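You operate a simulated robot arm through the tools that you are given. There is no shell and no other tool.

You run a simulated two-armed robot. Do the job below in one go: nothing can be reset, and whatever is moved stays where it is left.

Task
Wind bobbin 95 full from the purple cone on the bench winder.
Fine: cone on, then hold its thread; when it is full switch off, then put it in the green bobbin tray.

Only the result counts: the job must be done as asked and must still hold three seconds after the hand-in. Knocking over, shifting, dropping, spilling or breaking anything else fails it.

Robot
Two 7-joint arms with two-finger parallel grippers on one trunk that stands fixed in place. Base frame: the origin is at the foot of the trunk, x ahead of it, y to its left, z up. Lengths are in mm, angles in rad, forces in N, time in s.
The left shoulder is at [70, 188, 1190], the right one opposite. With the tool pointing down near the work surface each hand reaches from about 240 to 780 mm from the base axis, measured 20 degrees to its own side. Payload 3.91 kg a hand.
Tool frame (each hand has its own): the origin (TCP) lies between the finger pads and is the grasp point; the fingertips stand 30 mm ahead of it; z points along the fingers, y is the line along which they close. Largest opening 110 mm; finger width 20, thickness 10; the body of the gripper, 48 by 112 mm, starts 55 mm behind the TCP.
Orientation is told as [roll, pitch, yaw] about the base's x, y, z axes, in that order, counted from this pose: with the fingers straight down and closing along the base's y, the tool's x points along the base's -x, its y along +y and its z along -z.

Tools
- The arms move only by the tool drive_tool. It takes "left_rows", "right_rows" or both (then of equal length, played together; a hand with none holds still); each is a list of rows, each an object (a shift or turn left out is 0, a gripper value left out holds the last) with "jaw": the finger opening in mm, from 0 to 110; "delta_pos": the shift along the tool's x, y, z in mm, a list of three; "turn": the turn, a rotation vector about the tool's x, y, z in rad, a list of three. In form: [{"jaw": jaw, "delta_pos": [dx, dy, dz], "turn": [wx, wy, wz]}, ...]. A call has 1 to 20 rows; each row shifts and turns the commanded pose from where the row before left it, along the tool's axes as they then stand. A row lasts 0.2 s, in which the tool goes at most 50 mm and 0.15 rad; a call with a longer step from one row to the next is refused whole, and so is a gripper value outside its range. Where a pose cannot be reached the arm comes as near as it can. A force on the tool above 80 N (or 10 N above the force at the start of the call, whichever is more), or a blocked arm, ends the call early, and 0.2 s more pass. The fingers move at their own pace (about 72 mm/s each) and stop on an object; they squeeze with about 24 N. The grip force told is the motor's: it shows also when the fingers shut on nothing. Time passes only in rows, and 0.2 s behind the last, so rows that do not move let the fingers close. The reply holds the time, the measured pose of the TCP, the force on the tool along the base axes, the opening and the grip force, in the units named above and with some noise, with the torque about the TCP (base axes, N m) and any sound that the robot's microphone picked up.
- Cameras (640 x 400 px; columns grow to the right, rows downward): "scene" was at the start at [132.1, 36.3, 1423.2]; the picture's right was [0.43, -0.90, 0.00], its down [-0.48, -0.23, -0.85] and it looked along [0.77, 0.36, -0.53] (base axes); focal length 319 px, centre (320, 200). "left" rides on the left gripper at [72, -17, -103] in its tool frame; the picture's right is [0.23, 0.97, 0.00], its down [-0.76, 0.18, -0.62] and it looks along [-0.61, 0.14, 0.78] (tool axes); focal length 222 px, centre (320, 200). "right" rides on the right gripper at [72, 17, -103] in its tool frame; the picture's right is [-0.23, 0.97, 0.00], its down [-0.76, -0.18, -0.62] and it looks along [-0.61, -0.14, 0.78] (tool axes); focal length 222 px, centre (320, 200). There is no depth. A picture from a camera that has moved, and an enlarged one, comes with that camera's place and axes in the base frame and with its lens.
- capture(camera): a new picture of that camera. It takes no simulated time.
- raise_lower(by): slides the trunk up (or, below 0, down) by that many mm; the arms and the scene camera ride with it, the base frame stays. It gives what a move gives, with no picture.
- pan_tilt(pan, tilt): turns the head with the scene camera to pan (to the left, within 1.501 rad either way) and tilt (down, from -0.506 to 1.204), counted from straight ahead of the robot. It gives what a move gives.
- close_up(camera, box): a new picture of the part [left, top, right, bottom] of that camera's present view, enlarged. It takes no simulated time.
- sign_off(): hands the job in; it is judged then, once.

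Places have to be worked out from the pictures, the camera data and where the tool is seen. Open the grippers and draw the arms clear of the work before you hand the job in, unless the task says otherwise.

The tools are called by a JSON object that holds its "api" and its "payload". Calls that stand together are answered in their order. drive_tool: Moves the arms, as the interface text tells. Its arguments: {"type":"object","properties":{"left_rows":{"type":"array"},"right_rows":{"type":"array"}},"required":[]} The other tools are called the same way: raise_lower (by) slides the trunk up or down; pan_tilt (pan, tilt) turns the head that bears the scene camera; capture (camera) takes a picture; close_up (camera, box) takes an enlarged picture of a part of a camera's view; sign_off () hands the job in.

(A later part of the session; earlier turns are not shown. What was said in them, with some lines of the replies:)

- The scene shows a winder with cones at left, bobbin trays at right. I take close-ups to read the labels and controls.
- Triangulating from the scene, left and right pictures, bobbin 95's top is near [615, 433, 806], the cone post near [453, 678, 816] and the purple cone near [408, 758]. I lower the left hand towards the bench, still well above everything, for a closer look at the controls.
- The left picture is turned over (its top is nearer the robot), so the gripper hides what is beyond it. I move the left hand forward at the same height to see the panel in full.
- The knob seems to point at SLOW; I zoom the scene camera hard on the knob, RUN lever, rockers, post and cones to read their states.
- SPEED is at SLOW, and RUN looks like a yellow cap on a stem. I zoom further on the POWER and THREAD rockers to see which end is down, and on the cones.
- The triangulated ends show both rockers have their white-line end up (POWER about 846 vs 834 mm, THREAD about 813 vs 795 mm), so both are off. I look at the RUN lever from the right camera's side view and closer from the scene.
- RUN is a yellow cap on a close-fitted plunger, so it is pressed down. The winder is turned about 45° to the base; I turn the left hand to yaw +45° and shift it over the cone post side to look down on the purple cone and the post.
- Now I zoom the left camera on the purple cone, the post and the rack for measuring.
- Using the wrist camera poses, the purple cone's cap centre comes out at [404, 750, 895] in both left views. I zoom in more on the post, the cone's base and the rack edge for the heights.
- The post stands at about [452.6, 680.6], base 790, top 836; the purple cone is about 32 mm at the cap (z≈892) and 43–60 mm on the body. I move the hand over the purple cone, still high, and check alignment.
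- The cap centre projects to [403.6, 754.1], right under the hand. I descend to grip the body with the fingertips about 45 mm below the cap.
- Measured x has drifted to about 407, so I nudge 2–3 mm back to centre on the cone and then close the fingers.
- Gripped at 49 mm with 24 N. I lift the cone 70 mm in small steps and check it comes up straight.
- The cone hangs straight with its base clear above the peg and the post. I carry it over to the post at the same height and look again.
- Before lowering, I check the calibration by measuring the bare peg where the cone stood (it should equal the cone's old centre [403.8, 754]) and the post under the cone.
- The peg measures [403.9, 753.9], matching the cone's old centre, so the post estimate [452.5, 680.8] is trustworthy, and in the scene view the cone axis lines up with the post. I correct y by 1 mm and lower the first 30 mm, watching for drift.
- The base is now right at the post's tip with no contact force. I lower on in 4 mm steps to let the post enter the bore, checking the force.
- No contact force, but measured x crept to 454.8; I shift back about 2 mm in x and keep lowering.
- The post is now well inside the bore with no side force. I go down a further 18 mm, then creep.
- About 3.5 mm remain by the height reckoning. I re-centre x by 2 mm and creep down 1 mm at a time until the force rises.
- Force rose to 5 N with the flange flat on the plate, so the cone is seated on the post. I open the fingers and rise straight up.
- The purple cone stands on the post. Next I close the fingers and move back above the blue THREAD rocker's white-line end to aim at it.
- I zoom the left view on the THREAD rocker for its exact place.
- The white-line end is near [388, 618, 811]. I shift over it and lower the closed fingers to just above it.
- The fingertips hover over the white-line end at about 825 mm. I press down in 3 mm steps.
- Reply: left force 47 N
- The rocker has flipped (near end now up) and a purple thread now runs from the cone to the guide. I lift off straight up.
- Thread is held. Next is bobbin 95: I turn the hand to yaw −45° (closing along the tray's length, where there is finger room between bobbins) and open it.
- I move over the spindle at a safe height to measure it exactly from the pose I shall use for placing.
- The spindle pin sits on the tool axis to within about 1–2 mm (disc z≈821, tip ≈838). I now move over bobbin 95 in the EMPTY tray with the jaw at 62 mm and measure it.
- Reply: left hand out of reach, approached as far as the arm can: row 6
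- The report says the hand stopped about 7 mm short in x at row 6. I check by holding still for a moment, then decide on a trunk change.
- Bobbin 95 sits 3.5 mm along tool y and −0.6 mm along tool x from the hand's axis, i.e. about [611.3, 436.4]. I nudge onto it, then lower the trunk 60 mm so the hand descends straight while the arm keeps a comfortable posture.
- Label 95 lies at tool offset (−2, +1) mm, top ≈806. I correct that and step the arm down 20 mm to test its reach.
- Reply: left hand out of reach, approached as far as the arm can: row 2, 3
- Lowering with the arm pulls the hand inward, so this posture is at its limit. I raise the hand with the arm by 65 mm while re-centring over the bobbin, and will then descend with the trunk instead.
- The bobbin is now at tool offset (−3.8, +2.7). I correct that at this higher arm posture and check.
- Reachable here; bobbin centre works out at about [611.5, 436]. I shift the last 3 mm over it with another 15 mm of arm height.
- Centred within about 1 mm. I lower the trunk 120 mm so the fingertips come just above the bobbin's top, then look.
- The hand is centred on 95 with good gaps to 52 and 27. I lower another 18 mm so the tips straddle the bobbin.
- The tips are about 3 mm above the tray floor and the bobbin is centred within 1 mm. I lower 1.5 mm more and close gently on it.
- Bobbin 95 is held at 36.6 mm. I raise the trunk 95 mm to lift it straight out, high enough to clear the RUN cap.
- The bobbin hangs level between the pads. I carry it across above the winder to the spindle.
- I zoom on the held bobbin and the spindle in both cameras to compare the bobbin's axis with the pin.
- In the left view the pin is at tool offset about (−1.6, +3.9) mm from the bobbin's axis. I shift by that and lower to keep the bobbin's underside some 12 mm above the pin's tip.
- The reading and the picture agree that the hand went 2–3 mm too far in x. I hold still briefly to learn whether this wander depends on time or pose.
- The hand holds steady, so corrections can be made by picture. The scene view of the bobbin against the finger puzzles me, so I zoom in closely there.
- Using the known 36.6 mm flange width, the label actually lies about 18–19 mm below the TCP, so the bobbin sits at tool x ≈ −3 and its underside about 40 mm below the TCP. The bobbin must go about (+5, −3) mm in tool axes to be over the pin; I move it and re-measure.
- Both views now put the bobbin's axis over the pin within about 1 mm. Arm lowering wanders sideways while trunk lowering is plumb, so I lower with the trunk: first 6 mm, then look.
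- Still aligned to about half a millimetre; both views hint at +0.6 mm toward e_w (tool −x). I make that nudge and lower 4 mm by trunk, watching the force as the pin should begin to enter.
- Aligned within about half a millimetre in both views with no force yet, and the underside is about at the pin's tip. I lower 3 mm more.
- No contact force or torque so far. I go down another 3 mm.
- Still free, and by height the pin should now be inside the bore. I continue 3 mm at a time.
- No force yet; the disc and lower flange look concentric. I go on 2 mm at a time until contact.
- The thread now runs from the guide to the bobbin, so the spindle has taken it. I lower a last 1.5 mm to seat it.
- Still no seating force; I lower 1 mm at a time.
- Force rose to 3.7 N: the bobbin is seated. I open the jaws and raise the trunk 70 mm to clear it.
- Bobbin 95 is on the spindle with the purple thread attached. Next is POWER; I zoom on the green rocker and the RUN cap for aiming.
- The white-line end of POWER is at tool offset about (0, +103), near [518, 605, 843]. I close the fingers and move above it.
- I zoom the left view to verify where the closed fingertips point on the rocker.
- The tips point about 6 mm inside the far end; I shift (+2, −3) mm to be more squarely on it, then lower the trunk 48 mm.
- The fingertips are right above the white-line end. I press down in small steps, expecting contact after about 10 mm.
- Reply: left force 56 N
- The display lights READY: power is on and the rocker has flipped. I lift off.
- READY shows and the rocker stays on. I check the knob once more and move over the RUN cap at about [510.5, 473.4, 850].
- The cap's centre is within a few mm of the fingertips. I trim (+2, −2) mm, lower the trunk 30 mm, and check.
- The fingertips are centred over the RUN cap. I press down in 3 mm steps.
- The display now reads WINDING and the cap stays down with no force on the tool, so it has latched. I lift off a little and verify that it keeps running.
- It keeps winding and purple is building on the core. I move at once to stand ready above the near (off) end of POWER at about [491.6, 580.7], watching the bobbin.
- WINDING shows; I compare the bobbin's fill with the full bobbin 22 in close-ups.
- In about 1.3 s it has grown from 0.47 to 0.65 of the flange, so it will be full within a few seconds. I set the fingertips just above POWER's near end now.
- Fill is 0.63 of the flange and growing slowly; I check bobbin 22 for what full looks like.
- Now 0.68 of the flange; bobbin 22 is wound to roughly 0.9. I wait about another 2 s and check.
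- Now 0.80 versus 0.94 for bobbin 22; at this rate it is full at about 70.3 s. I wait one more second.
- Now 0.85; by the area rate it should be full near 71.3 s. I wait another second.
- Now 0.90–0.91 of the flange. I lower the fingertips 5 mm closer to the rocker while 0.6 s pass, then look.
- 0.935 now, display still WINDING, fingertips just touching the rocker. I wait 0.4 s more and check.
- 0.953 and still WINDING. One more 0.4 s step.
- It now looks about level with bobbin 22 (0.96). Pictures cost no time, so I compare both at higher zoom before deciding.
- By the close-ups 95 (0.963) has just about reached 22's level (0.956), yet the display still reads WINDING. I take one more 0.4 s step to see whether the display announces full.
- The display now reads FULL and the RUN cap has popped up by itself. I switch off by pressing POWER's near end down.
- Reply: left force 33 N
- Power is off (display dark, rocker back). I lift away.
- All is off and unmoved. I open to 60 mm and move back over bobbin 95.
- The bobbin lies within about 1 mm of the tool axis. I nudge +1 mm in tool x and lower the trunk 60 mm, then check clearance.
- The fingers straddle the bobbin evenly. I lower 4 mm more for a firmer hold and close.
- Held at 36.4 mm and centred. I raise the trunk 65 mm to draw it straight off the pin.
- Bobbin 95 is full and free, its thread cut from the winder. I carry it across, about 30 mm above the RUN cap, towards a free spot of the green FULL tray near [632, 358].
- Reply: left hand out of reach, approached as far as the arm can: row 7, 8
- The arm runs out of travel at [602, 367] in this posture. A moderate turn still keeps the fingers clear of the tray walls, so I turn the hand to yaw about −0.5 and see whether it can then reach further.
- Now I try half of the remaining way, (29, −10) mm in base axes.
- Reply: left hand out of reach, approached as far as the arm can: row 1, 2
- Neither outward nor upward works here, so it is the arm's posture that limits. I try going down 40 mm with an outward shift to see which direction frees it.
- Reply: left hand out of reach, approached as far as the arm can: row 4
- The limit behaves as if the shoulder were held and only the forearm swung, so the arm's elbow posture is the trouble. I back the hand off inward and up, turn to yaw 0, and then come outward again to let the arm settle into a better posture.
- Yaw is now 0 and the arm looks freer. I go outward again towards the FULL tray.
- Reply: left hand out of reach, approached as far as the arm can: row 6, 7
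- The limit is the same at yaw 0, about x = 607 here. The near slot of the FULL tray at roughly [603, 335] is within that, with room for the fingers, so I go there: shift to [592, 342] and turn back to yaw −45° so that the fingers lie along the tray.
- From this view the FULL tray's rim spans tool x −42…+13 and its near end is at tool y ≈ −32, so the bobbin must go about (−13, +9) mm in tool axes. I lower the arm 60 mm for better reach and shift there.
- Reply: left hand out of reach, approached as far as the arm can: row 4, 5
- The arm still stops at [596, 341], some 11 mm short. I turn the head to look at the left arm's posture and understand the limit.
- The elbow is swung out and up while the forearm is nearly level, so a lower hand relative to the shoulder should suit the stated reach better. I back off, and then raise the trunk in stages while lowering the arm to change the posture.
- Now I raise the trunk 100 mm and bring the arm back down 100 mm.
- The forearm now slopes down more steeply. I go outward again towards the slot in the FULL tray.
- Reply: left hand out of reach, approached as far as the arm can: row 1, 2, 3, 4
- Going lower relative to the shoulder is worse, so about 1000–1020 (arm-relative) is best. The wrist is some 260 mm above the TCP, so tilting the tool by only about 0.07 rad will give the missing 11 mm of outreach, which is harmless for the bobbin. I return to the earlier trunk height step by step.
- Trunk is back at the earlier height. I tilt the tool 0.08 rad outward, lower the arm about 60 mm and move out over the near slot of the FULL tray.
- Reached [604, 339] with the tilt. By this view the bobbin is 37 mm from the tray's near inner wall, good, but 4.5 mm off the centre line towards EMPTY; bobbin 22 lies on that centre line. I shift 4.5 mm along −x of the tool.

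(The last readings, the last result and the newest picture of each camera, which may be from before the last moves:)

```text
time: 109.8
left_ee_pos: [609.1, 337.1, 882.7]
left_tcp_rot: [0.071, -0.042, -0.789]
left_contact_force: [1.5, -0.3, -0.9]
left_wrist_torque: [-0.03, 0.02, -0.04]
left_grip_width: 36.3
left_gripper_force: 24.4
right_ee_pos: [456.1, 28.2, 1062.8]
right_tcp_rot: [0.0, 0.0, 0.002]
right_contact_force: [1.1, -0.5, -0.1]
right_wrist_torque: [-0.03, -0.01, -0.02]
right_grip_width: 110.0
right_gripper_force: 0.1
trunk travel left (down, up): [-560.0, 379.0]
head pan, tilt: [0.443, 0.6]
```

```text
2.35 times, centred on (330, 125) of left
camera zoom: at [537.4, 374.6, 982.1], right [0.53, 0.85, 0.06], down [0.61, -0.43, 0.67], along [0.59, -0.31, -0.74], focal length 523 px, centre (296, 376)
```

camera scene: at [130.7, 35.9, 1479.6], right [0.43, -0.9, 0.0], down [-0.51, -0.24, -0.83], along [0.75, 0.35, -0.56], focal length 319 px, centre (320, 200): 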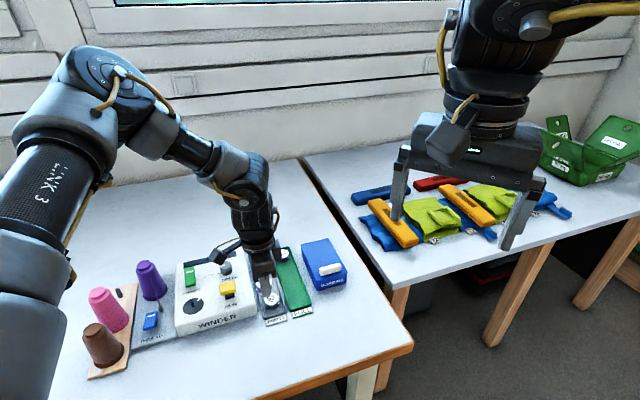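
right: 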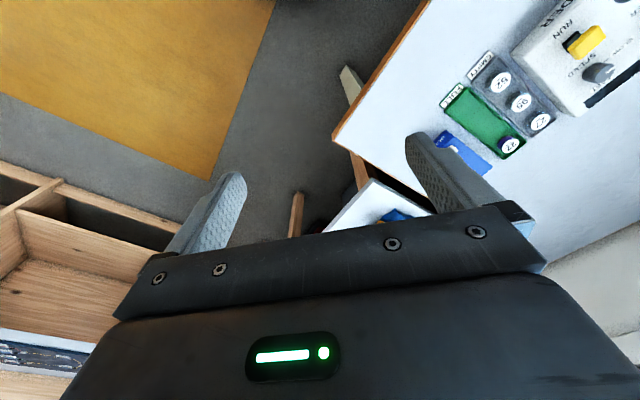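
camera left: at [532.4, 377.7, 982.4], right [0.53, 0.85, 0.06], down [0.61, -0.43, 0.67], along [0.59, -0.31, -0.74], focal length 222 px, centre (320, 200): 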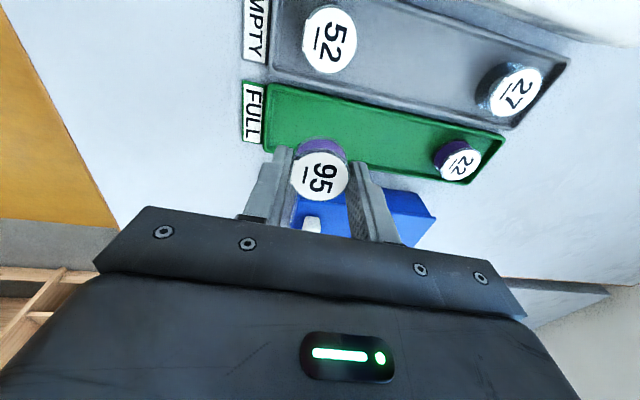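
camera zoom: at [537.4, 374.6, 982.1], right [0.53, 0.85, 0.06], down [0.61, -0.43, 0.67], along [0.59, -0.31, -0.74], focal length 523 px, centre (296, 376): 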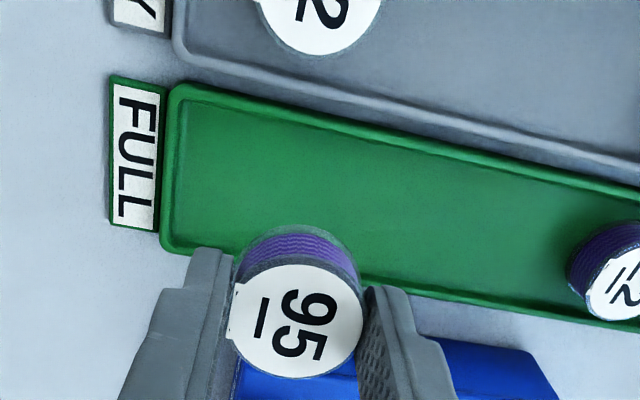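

Now the bobbin is on the tray's centre line, 40 mm from its near wall. I lower the trunk 55 mm and check.

{"api": "raise_lower", "payload": {"by": -55}}

{"api": "close_up", "payload": {"camera": "left", "box": [220, 60, 440, 230]}}

{"api": "close_up", "payload": {"camera": "scene", "box": [240, 130, 340, 240]}}

```text
time: 110.7
left_ee_pos: [608.3, 336.7, 826.8]
left_tcp_rot: [0.071, -0.042, -0.789]
left_contact_force: [0.1, -0.6, -0.9]
left_wrist_torque: [-0.01, -0.02, -0.02]
left_grip_width: 36.4
left_gripper_force: 23.9
right_ee_pos: [455.9, 29.5, 1008.5]
right_tcp_rot: [0.0, -0.001, 0.002]
right_contact_force: [0.2, 0.7, 0.2]
right_wrist_torque: [0.03, 0.0, 0.02]
right_grip_width: 110.2
right_gripper_force: 0.0
trunk travel left (down, up): [-505.0, 434.0]
head pan, tilt: [0.443, 0.6]
```

```text
2.35 times, centred on (330, 145) of left
camera zoom: at [537.2, 374.5, 927.1], right [0.53, 0.85, 0.06], down [0.61, -0.43, 0.67], along [0.59, -0.31, -0.74], focal length 523 px, centre (296, 329)
```

zoom: 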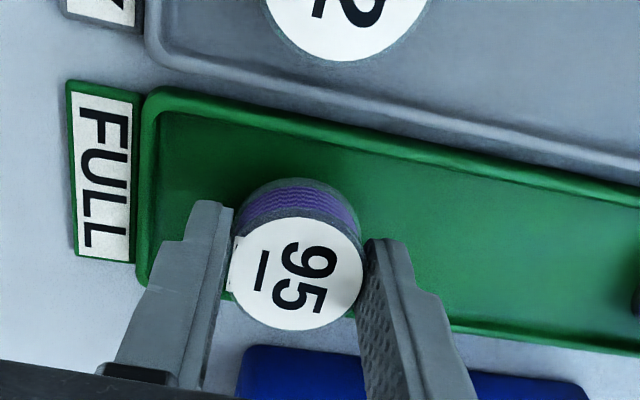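

```text
3.64 times, centred on (290, 185) of scene
camera zoom: at [130.7, 35.8, 1224.6], right [0.43, -0.9, 0.0], down [-0.51, -0.24, -0.83], along [0.75, 0.35, -0.56], focal length 1161 px, centre (429, 254)
```

zoom: 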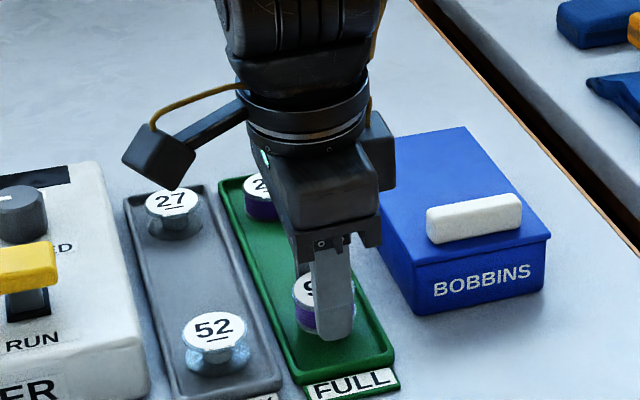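

The bobbin is centred across the tray within 1 mm and its underside is at about rim height. I lower 8 mm, then creep until it touches the floor.

{"api": "raise_lower", "payload": {"by": -8}}

{"api": "raise_lower", "payload": {"by": -2}}

{"api": "close_up", "payload": {"camera": "scene", "box": [260, 160, 320, 230]}}

```text
time: 111.3
left_ee_pos: [609.5, 337.4, 819.9]
left_tcp_rot: [0.071, -0.044, -0.79]
left_contact_force: [-0.9, 0.5, -0.2]
left_wrist_torque: [0.0, -0.02, -0.02]
left_grip_width: 36.5
left_gripper_force: 24.4
right_ee_pos: [456.8, 28.6, 1000.7]
right_tcp_rot: [-0.001, 0.0, 0.001]
right_contact_force: [-0.1, -0.6, -0.5]
right_wrist_torque: [0.01, -0.02, -0.02]
right_grip_width: 110.0
right_gripper_force: 0.1
trunk travel left (down, up): [-497.0, 442.0]
head pan, tilt: [0.443, 0.6]
```

```text
time: 111.8
left_ee_pos: [609.4, 337.1, 819.4]
left_tcp_rot: [0.073, -0.042, -0.788]
left_contact_force: [-1.2, 0.1, 3.2]
left_wrist_torque: [0.01, 0.03, -0.03]
left_grip_width: 36.2
left_gripper_force: 24.5
right_ee_pos: [456.6, 28.0, 999.5]
right_tcp_rot: [0.001, -0.001, 0.002]
right_contact_force: [-0.1, 0.7, -0.1]
right_wrist_torque: [0.0, 0.03, -0.01]
right_grip_width: 110.3
right_gripper_force: 0.1
trunk travel left (down, up): [-495.0, 444.0]
head pan, tilt: [0.443, 0.6]
```

```text
5.71 times, centred on (290, 195) of scene
camera zoom: at [130.6, 35.7, 1214.6], right [0.43, -0.9, 0.0], down [-0.51, -0.24, -0.83], along [0.75, 0.35, -0.56], focal length 1824 px, centre (491, 229)
```

zoom: 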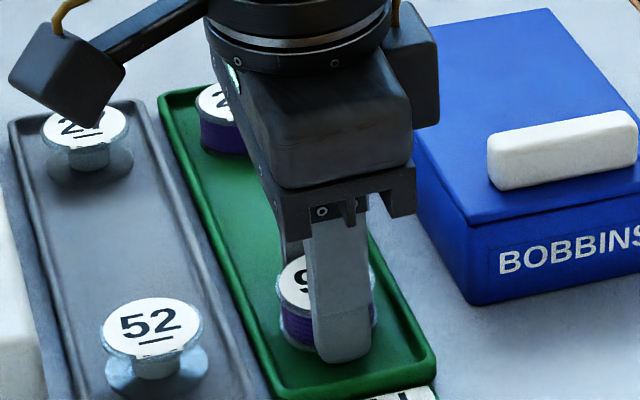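

Touchdown: 3 N upward with the bobbin inside the tray. I open the fingers to 46 mm to set it down.

{"api": "drive_tool", "payload": {"left_rows": [{"jaw": 40}, {"jaw": 46}, {"jaw": 46}]}}

{"api": "close_up", "payload": {"camera": "left", "box": [220, 70, 440, 240]}}

{"api": "close_up", "payload": {"camera": "scene", "box": [260, 160, 320, 230]}}

```text
time: 112.6
left_ee_pos: [609.3, 337.3, 818.0]
left_tcp_rot: [0.073, -0.043, -0.789]
left_contact_force: [0.3, 0.2, -0.7]
left_wrist_torque: [0.0, 0.0, -0.01]
left_grip_width: 46.1
left_gripper_force: 0.1
right_ee_pos: [456.4, 27.9, 998.5]
right_tcp_rot: [0.0, 0.0, 0.001]
right_contact_force: [0.4, -1.4, 0.3]
right_wrist_torque: [0.01, 0.03, -0.02]
right_grip_width: 109.8
right_gripper_force: 0.1
trunk travel left (down, up): [-495.0, 444.0]
head pan, tilt: [0.443, 0.6]
```

```text
2.35 times, centred on (330, 155) of left
camera zoom: at [537.4, 374.6, 916.9], right [0.53, 0.85, 0.06], down [0.61, -0.43, 0.67], along [0.59, -0.31, -0.74], focal length 523 px, centre (296, 306)
```

zoom: 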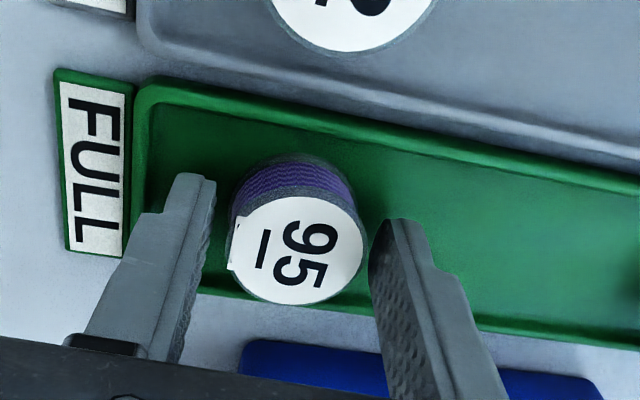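

```text
5.71 times, centred on (290, 195) of scene
camera zoom: at [131.0, 35.9, 1214.5], right [0.43, -0.9, 0.0], down [-0.51, -0.24, -0.82], along [0.75, 0.35, -0.57], focal length 1824 px, centre (491, 229)
```

zoom: 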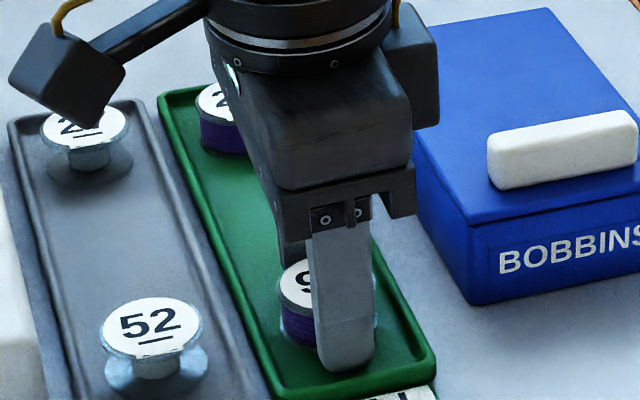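

The bobbin stands flat and free in the FULL tray. I raise the trunk 110 mm to lift the fingers clear.

{"api": "raise_lower", "payload": {"by": 110}}

{"api": "capture", "payload": {"camera": "left"}}

{"api": "capture", "payload": {"camera": "scene"}}

```text
time: 114.0
left_ee_pos: [608.8, 337.3, 927.3]
left_tcp_rot: [0.07, -0.042, -0.789]
left_contact_force: [-0.5, 0.0, -0.1]
left_wrist_torque: [-0.04, 0.02, -0.01]
left_grip_width: 46.1
left_gripper_force: 0.1
right_ee_pos: [456.7, 29.3, 1108.5]
right_tcp_rot: [0.001, 0.001, 0.001]
right_contact_force: [-0.5, 0.1, 0.1]
right_wrist_torque: [-0.01, 0.02, 0.02]
right_grip_width: 109.9
right_gripper_force: 0.1
trunk travel left (down, up): [-605.0, 334.0]
head pan, tilt: [0.443, 0.6]
```

```text
taken
camera left: at [537.5, 374.7, 1026.7], right [0.53, 0.85, 0.06], down [0.61, -0.43, 0.67], along [0.59, -0.31, -0.74], focal length 222 px, centre (320, 200)
```

left: 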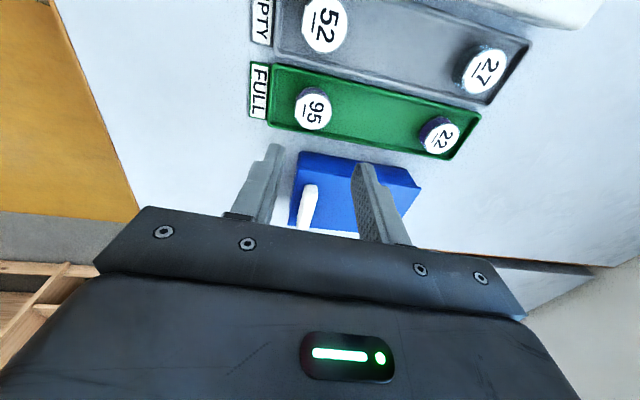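

```text
taken
camera scene: at [131.2, 36.0, 1324.5], right [0.43, -0.9, 0.0], down [-0.51, -0.24, -0.82], along [0.74, 0.35, -0.57], focal length 319 px, centre (320, 200)
```

scene: 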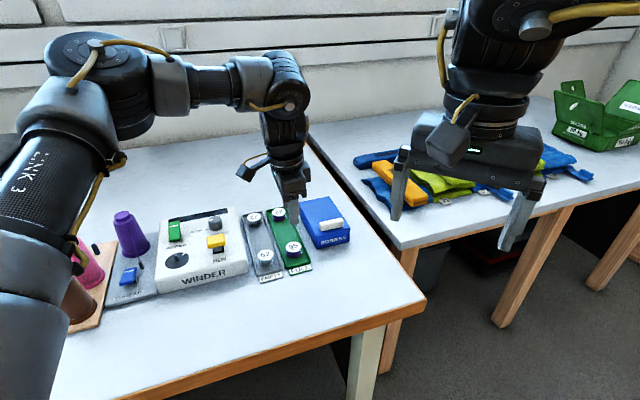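

Bobbin 95 sits with 22 in the green FULL tray. I read the labels on the other green box at the far right to be sure which is the bobbin tray, and inspect the whole bench.

{"api": "close_up", "payload": {"camera": "scene", "box": [540, 70, 640, 160]}}

{"api": "close_up", "payload": {"camera": "scene", "box": [240, 190, 340, 290]}}

{"api": "close_up", "payload": {"camera": "scene", "box": [60, 200, 260, 330]}}

```text
4.44 times, centred on (590, 115) of scene
camera zoom: at [131.2, 36.0, 1324.5], right [0.43, -0.9, 0.0], down [-0.51, -0.24, -0.82], along [0.74, 0.35, -0.57], focal length 1418 px, centre (-880, 578)
```

zoom: 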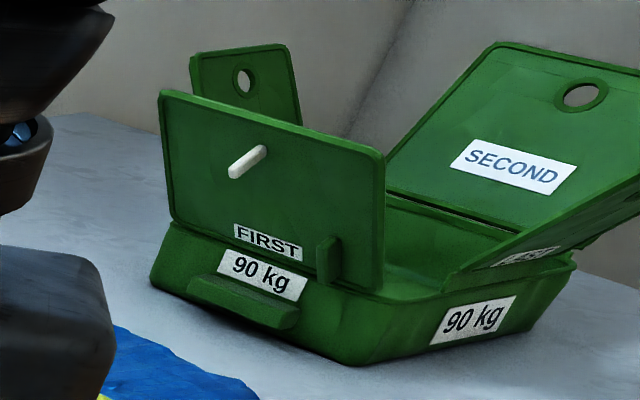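

```text
4.00 times, centred on (290, 240) of scene
camera zoom: at [131.2, 36.0, 1324.5], right [0.43, -0.9, 0.0], down [-0.51, -0.24, -0.82], along [0.74, 0.35, -0.57], focal length 1277 px, centre (440, 40)
```

zoom: 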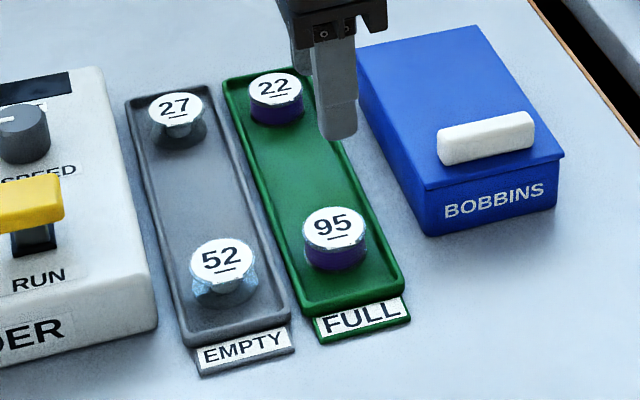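

```text
3.08 times, centred on (160, 265) of scene
camera zoom: at [131.2, 36.0, 1324.5], right [0.43, -0.9, 0.0], down [-0.51, -0.24, -0.82], along [0.74, 0.35, -0.57], focal length 982 px, centre (812, 0)
```

zoom: 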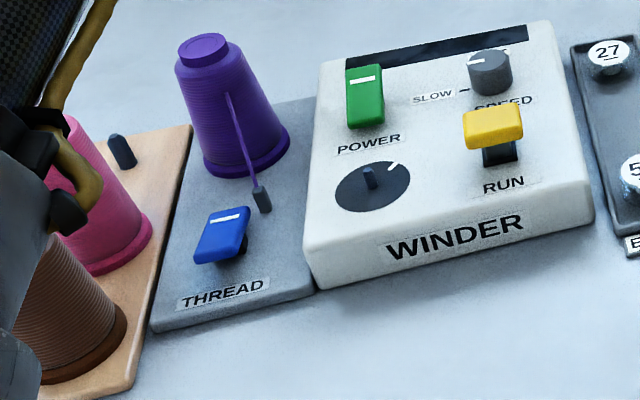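

Everything stands as it should; the far green box is a transport case, not the bobbin tray. I raise the trunk back to its first height, straighten the tool, open the gripper and draw the left hand back clear of the bench.

{"api": "raise_lower", "payload": {"by": 95}}

{"api": "drive_tool", "payload": {"left_rows": [{"delta_pos": [20, -8, -20]}, {"delta_pos": [28, -14, -20], "turn": [0.035, 0.02, 0]}, {"delta_pos": [28, -14, -20], "turn": [0.035, 0.018, 0]}, {"delta_pos": [28, -14, -10], "turn": [0, 0, -0.13]}, {"delta_pos": [28, -10, 0], "turn": [0, 0, -0.13]}, {"delta_pos": [28, -5, 0], "turn": [0, 0, -0.13]}, {"delta_pos": [20, 10, 0], "turn": [0, 0, -0.13]}, {"delta_pos": [10, 20, 0], "turn": [0, 0, -0.13]}, {"delta_pos": [0, 25, 0], "turn": [0, 0, -0.13]}, {"jaw": 110, "delta_pos": [0, 20, 0]}, {"jaw": 110}, {"jaw": 110}, {"jaw": 110}]}}

{"api": "capture", "payload": {"camera": "scene"}}

```text
time: 115.3
left_ee_pos: [609.0, 336.4, 1022.8]
left_tcp_rot: [0.073, -0.044, -0.788]
left_contact_force: [0.3, -0.1, -0.6]
left_wrist_torque: [-0.03, 0.01, -0.02]
left_grip_width: 46.1
left_gripper_force: 0.0
right_ee_pos: [455.5, 28.9, 1203.1]
right_tcp_rot: [0.0, 0.001, 0.002]
right_contact_force: [0.7, -0.3, 0.4]
right_wrist_torque: [0.01, -0.05, 0.01]
right_grip_width: 109.9
right_gripper_force: 0.0
trunk travel left (down, up): [-700.0, 240.0]
head pan, tilt: [0.443, 0.6]
```

```text
time: 118.1
left_ee_pos: [426.6, 475.5, 1087.7]
left_tcp_rot: [-0.001, -0.003, -0.007]
left_contact_force: [-0.9, -0.2, -0.3]
left_wrist_torque: [-0.02, -0.01, -0.03]
left_grip_width: 109.8
left_gripper_force: 0.1
right_ee_pos: [456.3, 28.4, 1204.0]
right_tcp_rot: [-0.001, 0.001, 0.003]
right_contact_force: [0.5, -0.1, 0.3]
right_wrist_torque: [0.02, 0.01, 0.0]
right_grip_width: 109.9
right_gripper_force: 0.1
trunk travel left (down, up): [-700.0, 240.0]
head pan, tilt: [0.443, 0.6]
```

```text
taken
camera scene: at [130.9, 36.2, 1419.5], right [0.43, -0.9, 0.0], down [-0.51, -0.24, -0.82], along [0.75, 0.35, -0.57], focal length 319 px, centre (320, 200)
```

scene: 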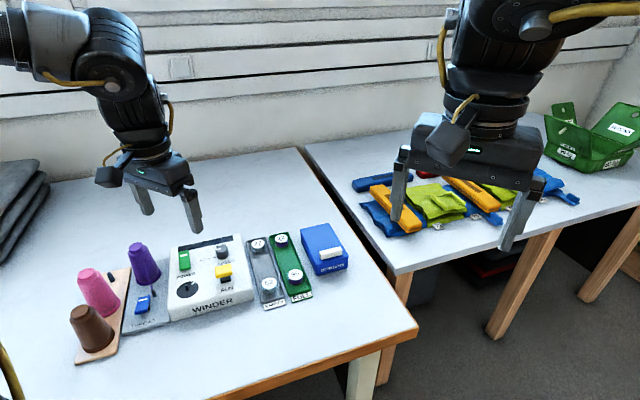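

Both arms are clear with the grippers open. A last close look at the bench before handing in.

{"api": "close_up", "payload": {"camera": "scene", "box": [60, 220, 360, 370]}}

```text
2.13 times, centred on (210, 295) of scene
camera zoom: at [130.9, 36.2, 1419.5], right [0.43, -0.9, 0.0], down [-0.51, -0.24, -0.82], along [0.75, 0.35, -0.57], focal length 681 px, centre (555, -3)
```

zoom: 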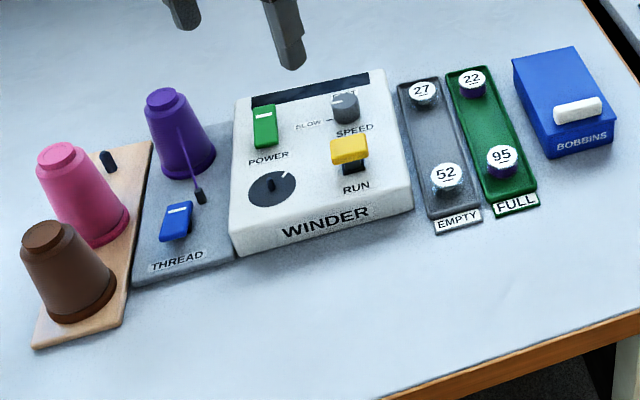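

Bobbin 95 is full of purple thread and stands in the green FULL tray. The winder is off, the purple cone is on its post with the thread held, and nothing else has moved. I hand the job in.

{"api": "sign_off", "payload": {}}

```text
The job is handed in.
```

Bobbin 95 is wound full of purple thread and stands in the green FULL tray next to bobbin 22. I have handed the job in; no result came back.

- **Cone and thread:** the purple cone is on the post. The THREAD rocker is pressed and still holds its thread.
- **Winding:** I left SPEED at SLOW, where it already was. I stopped only once the display read FULL and RUN had popped back up by itself.
- **Switched off:** POWER is off and the display is dark.
- **Placement:** the arm could not reach the middle of the green tray, so the bobbin stands towards its near end. I tilted the gripper slightly to set it there, and it stands flat.

In the last picture nothing else on the bench looked moved or knocked over. Both grippers are open and clear of the work.
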